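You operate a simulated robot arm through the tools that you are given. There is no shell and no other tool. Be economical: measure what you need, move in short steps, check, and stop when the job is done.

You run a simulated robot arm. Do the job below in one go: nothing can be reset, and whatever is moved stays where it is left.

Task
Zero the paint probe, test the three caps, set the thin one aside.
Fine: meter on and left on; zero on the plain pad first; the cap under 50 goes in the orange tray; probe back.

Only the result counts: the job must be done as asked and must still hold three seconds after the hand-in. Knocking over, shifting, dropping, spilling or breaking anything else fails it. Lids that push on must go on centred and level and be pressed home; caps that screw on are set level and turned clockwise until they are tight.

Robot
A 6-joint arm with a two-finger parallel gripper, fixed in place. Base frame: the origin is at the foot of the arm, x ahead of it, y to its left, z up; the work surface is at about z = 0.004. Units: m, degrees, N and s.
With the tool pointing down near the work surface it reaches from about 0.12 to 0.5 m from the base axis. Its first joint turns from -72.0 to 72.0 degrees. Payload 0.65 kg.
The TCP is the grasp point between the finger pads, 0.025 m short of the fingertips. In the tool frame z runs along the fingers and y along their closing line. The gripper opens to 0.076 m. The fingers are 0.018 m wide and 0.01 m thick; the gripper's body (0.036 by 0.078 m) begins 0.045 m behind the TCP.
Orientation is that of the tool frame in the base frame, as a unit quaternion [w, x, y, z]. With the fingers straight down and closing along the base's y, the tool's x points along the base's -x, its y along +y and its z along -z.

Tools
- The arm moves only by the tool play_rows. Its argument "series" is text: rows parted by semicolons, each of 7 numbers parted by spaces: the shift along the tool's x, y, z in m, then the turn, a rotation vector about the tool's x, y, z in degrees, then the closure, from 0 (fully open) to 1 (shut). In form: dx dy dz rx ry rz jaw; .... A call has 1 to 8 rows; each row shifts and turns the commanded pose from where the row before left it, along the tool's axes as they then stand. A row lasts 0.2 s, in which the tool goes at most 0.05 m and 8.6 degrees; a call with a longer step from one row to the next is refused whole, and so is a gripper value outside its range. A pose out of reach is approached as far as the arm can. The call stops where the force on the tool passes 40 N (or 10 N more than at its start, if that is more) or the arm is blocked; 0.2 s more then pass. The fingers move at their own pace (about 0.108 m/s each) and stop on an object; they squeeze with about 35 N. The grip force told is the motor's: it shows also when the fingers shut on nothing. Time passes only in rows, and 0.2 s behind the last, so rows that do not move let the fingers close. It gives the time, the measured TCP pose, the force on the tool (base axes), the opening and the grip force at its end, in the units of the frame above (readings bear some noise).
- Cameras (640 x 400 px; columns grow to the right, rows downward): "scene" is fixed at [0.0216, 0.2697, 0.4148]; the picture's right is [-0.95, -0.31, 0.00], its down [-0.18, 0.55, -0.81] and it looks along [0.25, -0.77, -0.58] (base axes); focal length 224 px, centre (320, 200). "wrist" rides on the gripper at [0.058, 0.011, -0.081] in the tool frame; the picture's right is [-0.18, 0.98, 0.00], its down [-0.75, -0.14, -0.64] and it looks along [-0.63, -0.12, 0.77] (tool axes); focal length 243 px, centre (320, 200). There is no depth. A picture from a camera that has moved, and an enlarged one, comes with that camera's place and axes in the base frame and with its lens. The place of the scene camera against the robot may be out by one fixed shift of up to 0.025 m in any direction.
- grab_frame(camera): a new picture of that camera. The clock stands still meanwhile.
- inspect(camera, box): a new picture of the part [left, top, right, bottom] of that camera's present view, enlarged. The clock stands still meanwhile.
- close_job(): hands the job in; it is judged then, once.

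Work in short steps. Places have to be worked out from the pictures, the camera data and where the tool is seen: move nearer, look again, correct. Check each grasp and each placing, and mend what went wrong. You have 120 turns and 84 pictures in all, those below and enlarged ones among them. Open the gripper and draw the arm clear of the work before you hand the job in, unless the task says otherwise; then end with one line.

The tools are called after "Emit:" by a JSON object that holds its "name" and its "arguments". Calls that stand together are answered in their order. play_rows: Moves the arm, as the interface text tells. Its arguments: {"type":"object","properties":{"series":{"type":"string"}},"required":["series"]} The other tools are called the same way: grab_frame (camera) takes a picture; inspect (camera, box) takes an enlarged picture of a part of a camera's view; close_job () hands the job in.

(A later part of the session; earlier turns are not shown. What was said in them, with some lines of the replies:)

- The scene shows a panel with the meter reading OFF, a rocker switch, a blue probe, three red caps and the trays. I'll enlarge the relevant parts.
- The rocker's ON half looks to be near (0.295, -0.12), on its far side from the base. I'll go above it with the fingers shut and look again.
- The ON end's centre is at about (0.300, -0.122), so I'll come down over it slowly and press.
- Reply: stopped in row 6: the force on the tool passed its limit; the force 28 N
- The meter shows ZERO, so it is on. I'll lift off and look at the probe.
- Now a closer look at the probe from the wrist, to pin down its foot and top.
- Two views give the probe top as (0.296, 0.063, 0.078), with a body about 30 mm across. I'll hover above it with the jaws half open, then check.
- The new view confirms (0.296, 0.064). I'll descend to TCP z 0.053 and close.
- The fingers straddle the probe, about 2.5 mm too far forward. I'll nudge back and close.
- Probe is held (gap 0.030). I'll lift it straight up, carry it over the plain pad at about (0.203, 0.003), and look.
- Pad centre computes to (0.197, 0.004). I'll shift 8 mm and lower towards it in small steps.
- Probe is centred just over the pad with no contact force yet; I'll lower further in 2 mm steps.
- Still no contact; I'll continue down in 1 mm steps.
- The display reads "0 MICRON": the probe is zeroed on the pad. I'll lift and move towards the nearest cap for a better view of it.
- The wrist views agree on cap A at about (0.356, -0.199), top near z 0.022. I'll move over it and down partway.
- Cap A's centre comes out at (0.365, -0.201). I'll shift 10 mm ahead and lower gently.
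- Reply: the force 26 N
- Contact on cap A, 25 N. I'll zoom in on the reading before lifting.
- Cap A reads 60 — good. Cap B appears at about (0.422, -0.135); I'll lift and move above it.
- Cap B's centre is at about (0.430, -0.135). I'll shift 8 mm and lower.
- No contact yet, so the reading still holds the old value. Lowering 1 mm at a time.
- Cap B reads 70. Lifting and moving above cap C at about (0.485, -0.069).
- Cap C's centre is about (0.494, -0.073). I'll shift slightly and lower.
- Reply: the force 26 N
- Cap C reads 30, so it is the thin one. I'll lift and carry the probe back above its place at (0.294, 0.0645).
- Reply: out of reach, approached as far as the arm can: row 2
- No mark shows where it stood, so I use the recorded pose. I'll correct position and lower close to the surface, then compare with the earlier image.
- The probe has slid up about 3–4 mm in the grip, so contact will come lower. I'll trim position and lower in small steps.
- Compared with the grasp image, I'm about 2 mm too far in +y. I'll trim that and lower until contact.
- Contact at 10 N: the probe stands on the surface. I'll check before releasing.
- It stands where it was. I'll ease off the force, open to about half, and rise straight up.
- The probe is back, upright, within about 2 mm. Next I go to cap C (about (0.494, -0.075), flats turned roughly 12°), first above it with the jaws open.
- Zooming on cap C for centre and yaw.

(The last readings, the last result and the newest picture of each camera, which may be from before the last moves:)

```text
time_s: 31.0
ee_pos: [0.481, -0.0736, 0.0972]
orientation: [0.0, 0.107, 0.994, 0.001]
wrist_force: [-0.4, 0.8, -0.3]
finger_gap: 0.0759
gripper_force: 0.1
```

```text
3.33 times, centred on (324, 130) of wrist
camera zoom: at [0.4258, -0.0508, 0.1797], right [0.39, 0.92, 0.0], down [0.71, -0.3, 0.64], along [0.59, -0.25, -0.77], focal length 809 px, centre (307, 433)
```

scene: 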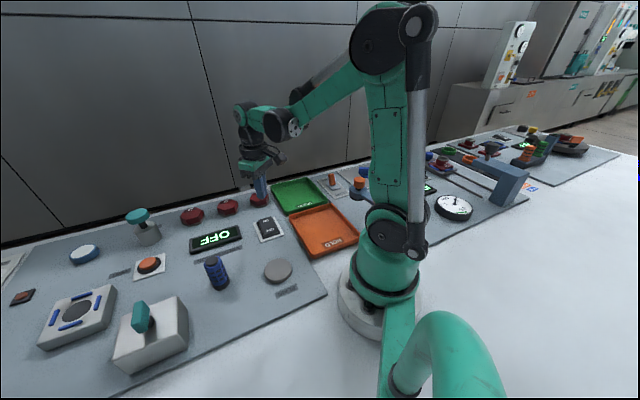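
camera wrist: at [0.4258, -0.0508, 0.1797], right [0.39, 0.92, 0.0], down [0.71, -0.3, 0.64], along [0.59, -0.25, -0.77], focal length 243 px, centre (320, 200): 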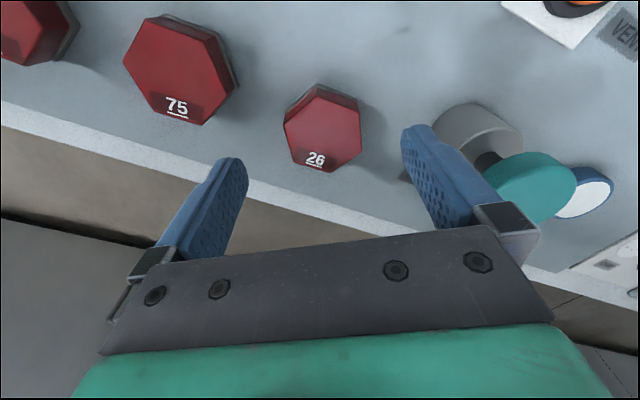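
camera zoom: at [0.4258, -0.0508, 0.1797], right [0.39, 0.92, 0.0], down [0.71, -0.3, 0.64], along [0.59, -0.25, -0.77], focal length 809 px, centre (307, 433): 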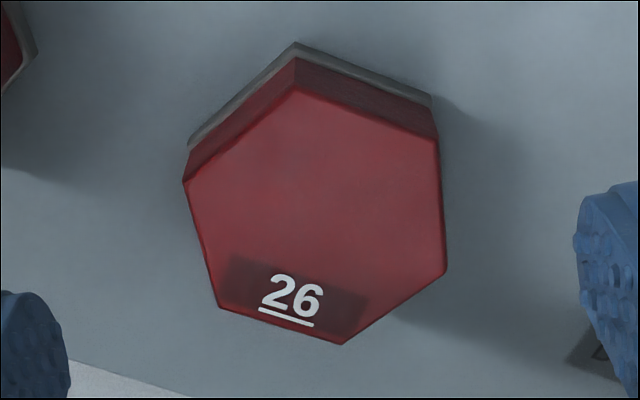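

Cap C fits as centre (0.495, -0.077), flats 49 mm across and turned 13°, matching the tool. I'll shift over it and descend most of the way.

Emit:
{"name": "play_rows", "arguments": {"series": "-0.0146 -0.0005 0 0 0 0.7 0;0 0 0.02 0 0 0 0;0 0 0.02 0 0 0 0;0 0 0.012 0 0 0 0;0 0 0 0 0 0 0"}}

Emit:
{"name": "inspect", "arguments": {"camera": "wrist", "box": [180, 60, 468, 240]}}

Emit:
{"name": "inspect", "arguments": {"camera": "scene", "box": [150, 160, 246, 240]}}

```text
time_s: 32.2
ee_pos: [0.4867, -0.0752, 0.0437]
orientation: [0.0, 0.111, 0.994, 0.0]
wrist_force: [0.0, 0.2, 0.4]
finger_gap: 0.076
gripper_force: 0.1
out of reach, approached as far as the arm can: row 1
```

```text
2.22 times, centred on (324, 150) of wrist
camera zoom: at [0.4314, -0.0516, 0.1255], right [0.4, 0.92, 0.0], down [0.7, -0.3, 0.64], along [0.59, -0.26, -0.77], focal length 539 px, centre (311, 311)
```

zoom: 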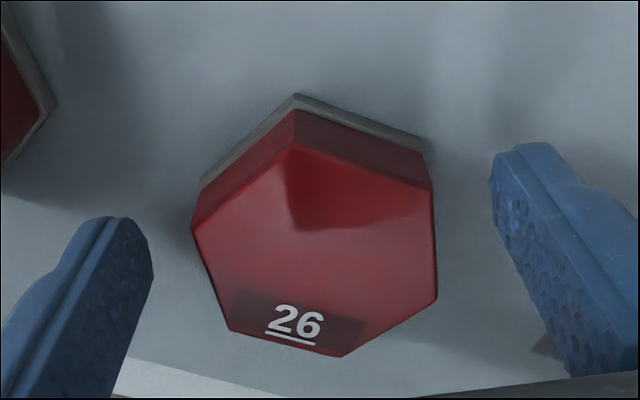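

```text
5.00 times, centred on (198, 200) of scene
camera zoom: at [0.0216, 0.2697, 0.4148], right [-0.95, -0.31, 0.0], down [-0.18, 0.55, -0.81], along [0.25, -0.77, -0.58], focal length 1121 px, centre (930, 200)
```

zoom: 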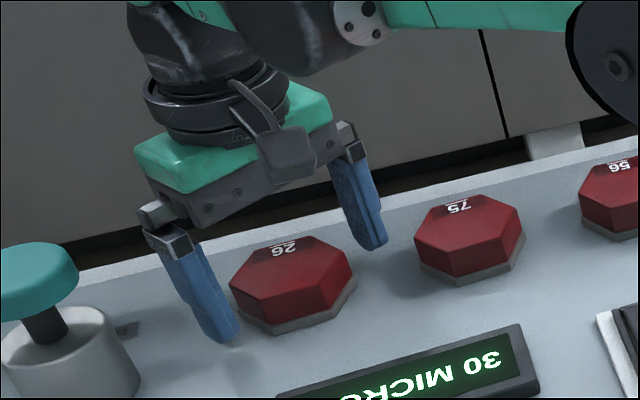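

I'm 8 mm short in x because reach limited me up high; lower down I should reach further. Trying the rest of the shift and the last descent.

Emit:
{"name": "play_rows", "arguments": {"series": "-0.006 0 0.003 0 0 0 0;-0.002 0 0.003 0 0 0 0;0 0 0 0 0 0 0"}}

Emit:
{"name": "inspect", "arguments": {"camera": "wrist", "box": [180, 60, 468, 240]}}

```text
time_s: 33.0
ee_pos: [0.4915, -0.0765, 0.0379]
orientation: [0.0, 0.111, 0.994, 0.0]
wrist_force: [0.7, -0.3, 0.3]
finger_gap: 0.0762
gripper_force: 0.1
```

```text
2.22 times, centred on (324, 150) of wrist
camera zoom: at [0.4375, -0.0533, 0.1199], right [0.4, 0.92, 0.0], down [0.7, -0.3, 0.64], along [0.59, -0.26, -0.77], focal length 539 px, centre (311, 311)
```

zoom: 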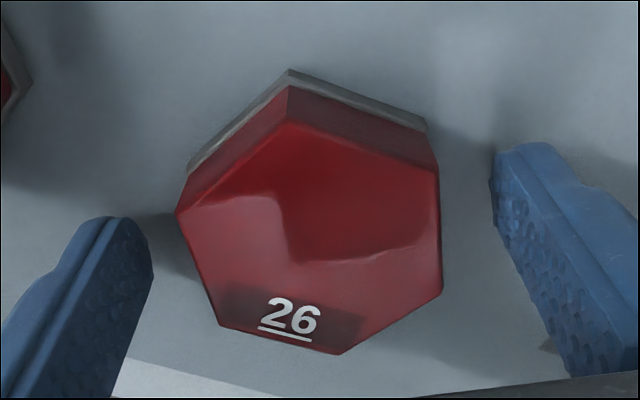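

Fingers straddle the cap evenly. I'll lower 2 mm and close.

Emit:
{"name": "play_rows", "arguments": {"series": "-0.001 0 0.002 0 0 0 0;0 0 0 0 0 0 0.25;0 0 0 0 0 0 0.5;0 0 0 0 0 0 1;0 0 0 0 0 0 1"}}

Emit:
{"name": "inspect", "arguments": {"camera": "wrist", "box": [180, 60, 468, 240]}}

```text
time_s: 34.2
ee_pos: [0.4914, -0.0773, 0.0355]
orientation: [0.001, 0.111, 0.994, 0.0]
wrist_force: [0.7, -0.7, 1.1]
finger_gap: 0.0492
gripper_force: 34.8
out of reach, approached as far as the arm can: row 1
```

```text
2.22 times, centred on (324, 150) of wrist
camera zoom: at [0.4371, -0.0539, 0.1175], right [0.4, 0.92, 0.0], down [0.7, -0.3, 0.64], along [0.59, -0.26, -0.77], focal length 539 px, centre (311, 311)
```

zoom: 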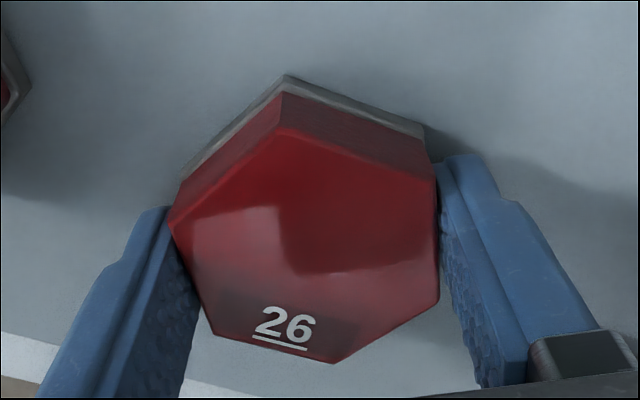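

The cap is gripped at 49 mm on its flats. Lifting straight up and checking that only the cap came.

Emit:
{"name": "play_rows", "arguments": {"series": "0 0 -0.01 0 0 0 1;0.003 0 -0.02 0 0 0 1;0.005 0 -0.02 0 0 0 1;0 0 0 0 0 0 1"}}

Emit:
{"name": "grab_frame", "arguments": {"camera": "wrist"}}

Emit:
{"name": "inspect", "arguments": {"camera": "scene", "box": [150, 160, 246, 240]}}

```text
time_s: 35.2
ee_pos: [0.484, -0.0755, 0.0839]
orientation: [0.0, 0.112, 0.994, 0.0]
wrist_force: [-0.8, -0.4, -2.8]
finger_gap: 0.0489
gripper_force: 35.0
```

```text
35 pictures are left
camera wrist: at [0.4302, -0.0523, 0.1664], right [0.4, 0.92, 0.0], down [0.7, -0.3, 0.64], along [0.59, -0.26, -0.77], focal length 243 px, centre (320, 200)
```

wrist: 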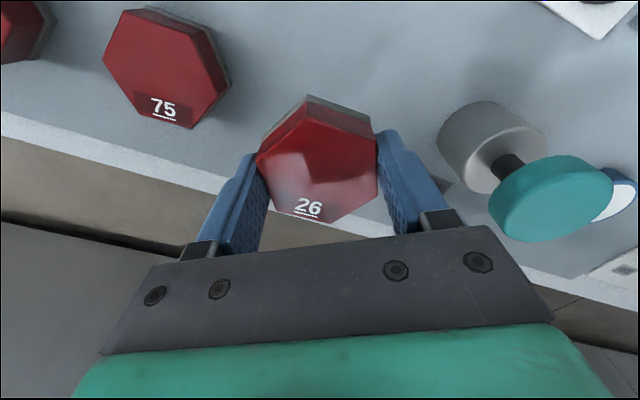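

```text
5.00 times, centred on (198, 200) of scene
camera zoom: at [0.0216, 0.2697, 0.4148], right [-0.95, -0.31, 0.0], down [-0.18, 0.55, -0.81], along [0.25, -0.77, -0.58], focal length 1121 px, centre (930, 200)
```

zoom: 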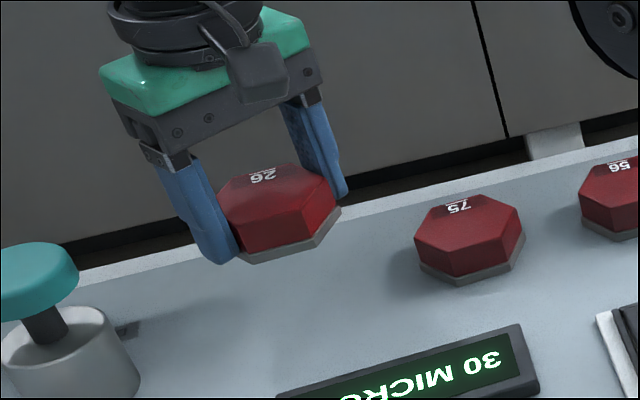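

The whole cap (with grey rim) is up and level. Carrying it towards the orange tray, staying well above everything.

Emit:
{"name": "play_rows", "arguments": {"series": "0.0379 -0.0165 -0.015 0 0 0 1;0.0379 -0.0165 -0.01 0 0 0 1;0.0379 -0.0165 0 0 0 0 1;0.0379 -0.0165 0 0 0 0 1;0.0379 -0.0165 0 0 0 0 1;0.0379 -0.0165 0 0 0 0 1;0.0379 -0.0165 0 0 0 0 1;0 0 0 0 0 0 1"}}

Emit:
{"name": "grab_frame", "arguments": {"camera": "wrist"}}

Emit:
{"name": "grab_frame", "arguments": {"camera": "scene"}}

```text
time_s: 37.0
ee_pos: [0.2016, -0.1303, 0.1093]
orientation: [0.001, 0.111, 0.994, 0.0]
wrist_force: [0.2, -0.3, -2.5]
finger_gap: 0.0491
gripper_force: 35.0
```

```text
33 pictures are left
camera wrist: at [0.1467, -0.1071, 0.1911], right [0.4, 0.92, 0.0], down [0.7, -0.3, 0.64], along [0.59, -0.26, -0.77], focal length 243 px, centre (320, 200)
```

wrist: 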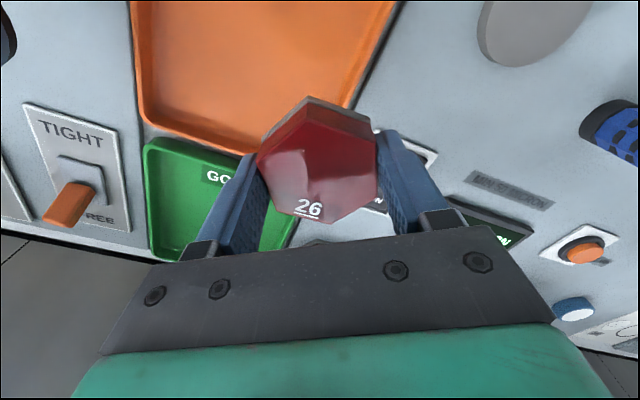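

```text
32 pictures are left
```

scene: 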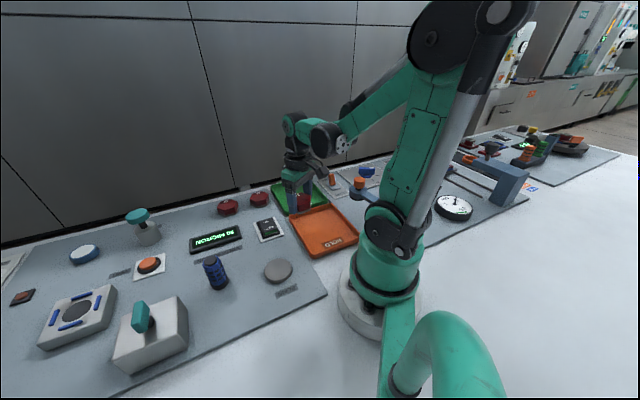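

The tray's centre works out to about (0.153, -0.154), 0.135 by 0.15 m. I'll move over it and lower partway.

Emit:
{"name": "play_rows", "arguments": {"series": "0.0187 -0.017 0 0 0 0 1;0.0187 -0.017 0 0 0 0 1;0 0 0.025 0 0 0 1;0 0 0.02 0 0 0 1;0 0 0 0 0 0 1"}}

Emit:
{"name": "grab_frame", "arguments": {"camera": "wrist"}}

Emit:
{"name": "inspect", "arguments": {"camera": "scene", "box": [240, 150, 400, 270]}}

```text
time_s: 38.2
ee_pos: [0.1549, -0.1561, 0.0644]
orientation: [0.0, 0.111, 0.994, 0.0]
wrist_force: [-0.1, -0.5, -3.4]
finger_gap: 0.049
gripper_force: 35.1
```

```text
31 pictures are left
camera wrist: at [0.1007, -0.1324, 0.147], right [0.4, 0.92, 0.0], down [0.7, -0.3, 0.64], along [0.59, -0.26, -0.77], focal length 243 px, centre (320, 200)
```

wrist: 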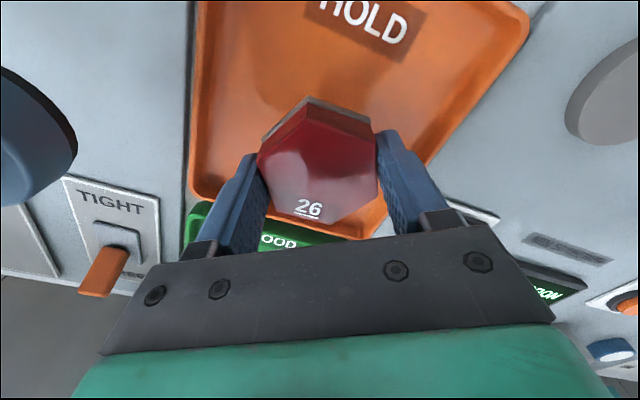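

```text
3.33 times, centred on (320, 210) of scene
camera zoom: at [0.0216, 0.2697, 0.4148], right [-0.95, -0.31, 0.0], down [-0.18, 0.55, -0.81], along [0.25, -0.77, -0.58], focal length 747 px, centre (320, 167)
```

zoom: 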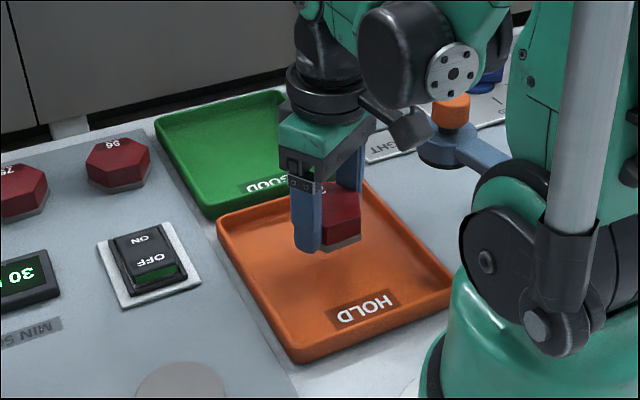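

The cap hangs inside the tray outline. Lowering in small steps to set it on the tray floor.

Emit:
{"name": "play_rows", "arguments": {"series": "0 0 0.014 0 0 0 1;0 0 0.004 0 0 0 1;0 0 0.002 0 0 0 1;0 0 0.0015 0 0 0 1;0 0 0.0015 0 0 0 1;0 0 0 0 0 0 1"}}

Emit:
{"name": "inspect", "arguments": {"camera": "scene", "box": [260, 170, 388, 270]}}

```text
time_s: 39.6
ee_pos: [0.1562, -0.1539, 0.0424]
orientation: [0.0, 0.111, 0.994, -0.001]
wrist_force: [-0.7, -0.4, -1.9]
finger_gap: 0.0488
gripper_force: 35.4
```

```text
4.00 times, centred on (324, 220) of scene
camera zoom: at [0.0216, 0.2697, 0.4148], right [-0.95, -0.31, 0.0], down [-0.18, 0.55, -0.81], along [0.25, -0.77, -0.58], focal length 897 px, centre (304, 120)
```

zoom: 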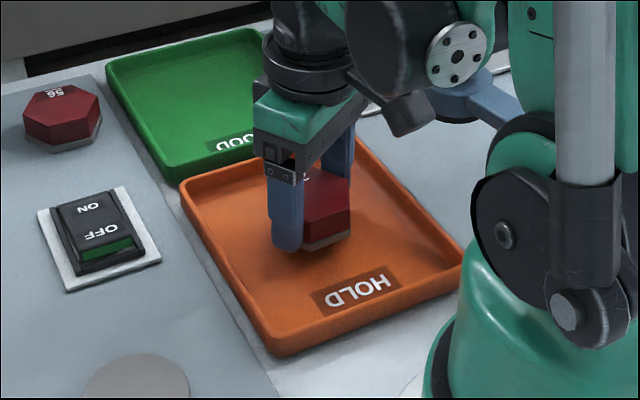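

Almost down; a few more 1 mm steps until contact.

Emit:
{"name": "play_rows", "arguments": {"series": "0 0 0.001 0 0 0 1;0 0 0.001 0 0 0 1;0 0 0.001 0 0 0 1;0 0 0.001 0 0 0 1;0 0 0 0 0 0 1"}}

```text
time_s: 40.8
ee_pos: [0.1561, -0.1538, 0.0376]
orientation: [0.0, 0.111, 0.994, 0.001]
wrist_force: [0.3, -0.2, -2.3]
finger_gap: 0.049
gripper_force: 35.0
```

Emit:
{"name": "play_rows", "arguments": {"series": "0 0 0.001 0 0 0 1;0 0 0.001 0 0 0 1;0 0 0 0 0 0 1"}}

Emit:
{"name": "inspect", "arguments": {"camera": "scene", "box": [292, 190, 356, 240]}}

```text
time_s: 41.6
ee_pos: [0.1554, -0.1544, 0.0366]
orientation: [0.0, 0.111, 0.994, 0.0]
wrist_force: [0.1, 0.2, -2.3]
finger_gap: 0.0489
gripper_force: 35.1
```

```text
8.00 times, centred on (324, 215) of scene
camera zoom: at [0.0216, 0.2697, 0.4148], right [-0.95, -0.31, 0.0], down [-0.18, 0.55, -0.81], along [0.25, -0.77, -0.58], focal length 1793 px, centre (288, 80)
```

zoom: 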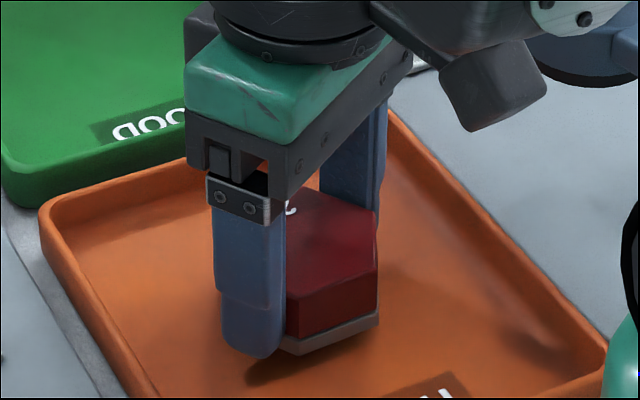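

No contact yet; continuing down gently.

Emit:
{"name": "play_rows", "arguments": {"series": "0 0 0.001 0 0 0 1;0 0 0.001 0 0 0 1;0 0 0.001 0 0 0 1;0 0 0 0 0 0 1"}}

```text
time_s: 42.6
ee_pos: [0.1583, -0.1539, 0.0344]
orientation: [0.0, 0.111, 0.994, 0.0]
wrist_force: [-0.6, 1.1, -3.1]
finger_gap: 0.049
gripper_force: 35.4
```

Emit:
{"name": "play_rows", "arguments": {"series": "0 0 0.001 0 0 0 1;0 0 0.001 0 0 0 1;0 0 0.001 0 0 0 1;0 0 0 0 0 0 1"}}

Emit:
{"name": "inspect", "arguments": {"camera": "scene", "box": [292, 190, 356, 240]}}

```text
time_s: 43.6
ee_pos: [0.1574, -0.1545, 0.0299]
orientation: [0.0, 0.112, 0.994, -0.001]
wrist_force: [1.3, -3.4, 28.5]
finger_gap: 0.0491
gripper_force: 35.1
```

```text
8.00 times, centred on (324, 215) of scene
camera zoom: at [0.0216, 0.2697, 0.4148], right [-0.95, -0.31, 0.0], down [-0.18, 0.55, -0.81], along [0.25, -0.77, -0.58], focal length 1793 px, centre (288, 80)
```

zoom: 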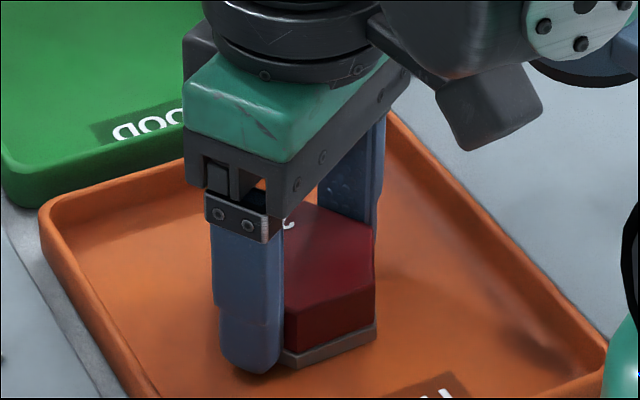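

The cap rests on the tray floor. I'll ease off, open, and rise straight up.

Emit:
{"name": "play_rows", "arguments": {"series": "0 0 -0.001 0 0 0 1;0 0 0 0 0 0 0.2;0 0 0 0 0 0 0.05;0 0 -0.02 0 0 0 0.05;0 0 -0.03 0 0 0 0;0 0 -0.04 0 0 0 0;-0.02 0.02 -0.03 0 0 0 0"}}

Emit:
{"name": "grab_frame", "arguments": {"camera": "wrist"}}

Emit:
{"name": "grab_frame", "arguments": {"camera": "scene"}}

Emit:
{"name": "inspect", "arguments": {"camera": "scene", "box": [160, 160, 384, 300]}}

```text
time_s: 45.2
ee_pos: [0.181, -0.1389, 0.1507]
orientation: [0.0, 0.111, 0.994, 0.0]
wrist_force: [0.8, -0.1, 0.4]
finger_gap: 0.0759
gripper_force: 0.0
```

```text
26 pictures are left
camera wrist: at [0.1273, -0.1153, 0.2329], right [0.4, 0.92, 0.0], down [0.7, -0.3, 0.64], along [0.59, -0.26, -0.77], focal length 243 px, centre (320, 200)
```

wrist: 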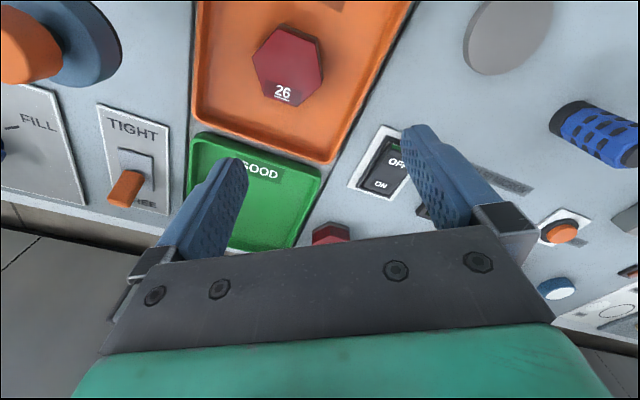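

```text
25 pictures are left
```

scene: 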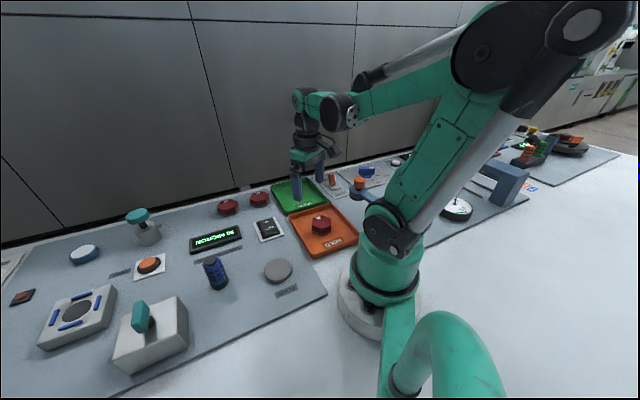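

```text
2.86 times, centred on (272, 230) of scene
camera zoom: at [0.0216, 0.2697, 0.4148], right [-0.95, -0.31, 0.0], down [-0.18, 0.55, -0.81], along [0.25, -0.77, -0.58], focal length 640 px, centre (457, 114)
```

zoom: 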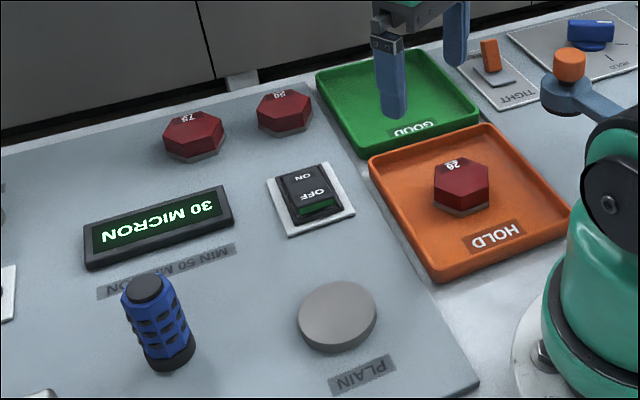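

The cap sits flat in the orange tray, the meter is on, the probe is home and the other caps are in place. I'll draw the arm up clear and hand in.

Emit:
{"name": "play_rows", "arguments": {"series": "-0.02 0.02 -0.04 0 0 0 0;-0.02 0.02 -0.04 0 0 0 0;0 0 -0.03 0 0 0 0;0 0 0 0 0 0 0"}}

```text
time_s: 46.2
ee_pos: [0.2309, -0.11, 0.2648]
orientation: [0.0, 0.112, 0.994, 0.0]
wrist_force: [0.1, -0.5, -0.9]
finger_gap: 0.0756
gripper_force: 0.0
```

The arm is clear with the gripper open; handing in.

Emit:
{"name": "close_job", "arguments": {}}

```text
The job is handed in.
```

The meter is on and was zeroed on the plain pad. The caps read 60, 70 and 30 microns, the 30-micron cap is in the orange tray, and the probe is back within about 2–3 mm of where it stood.
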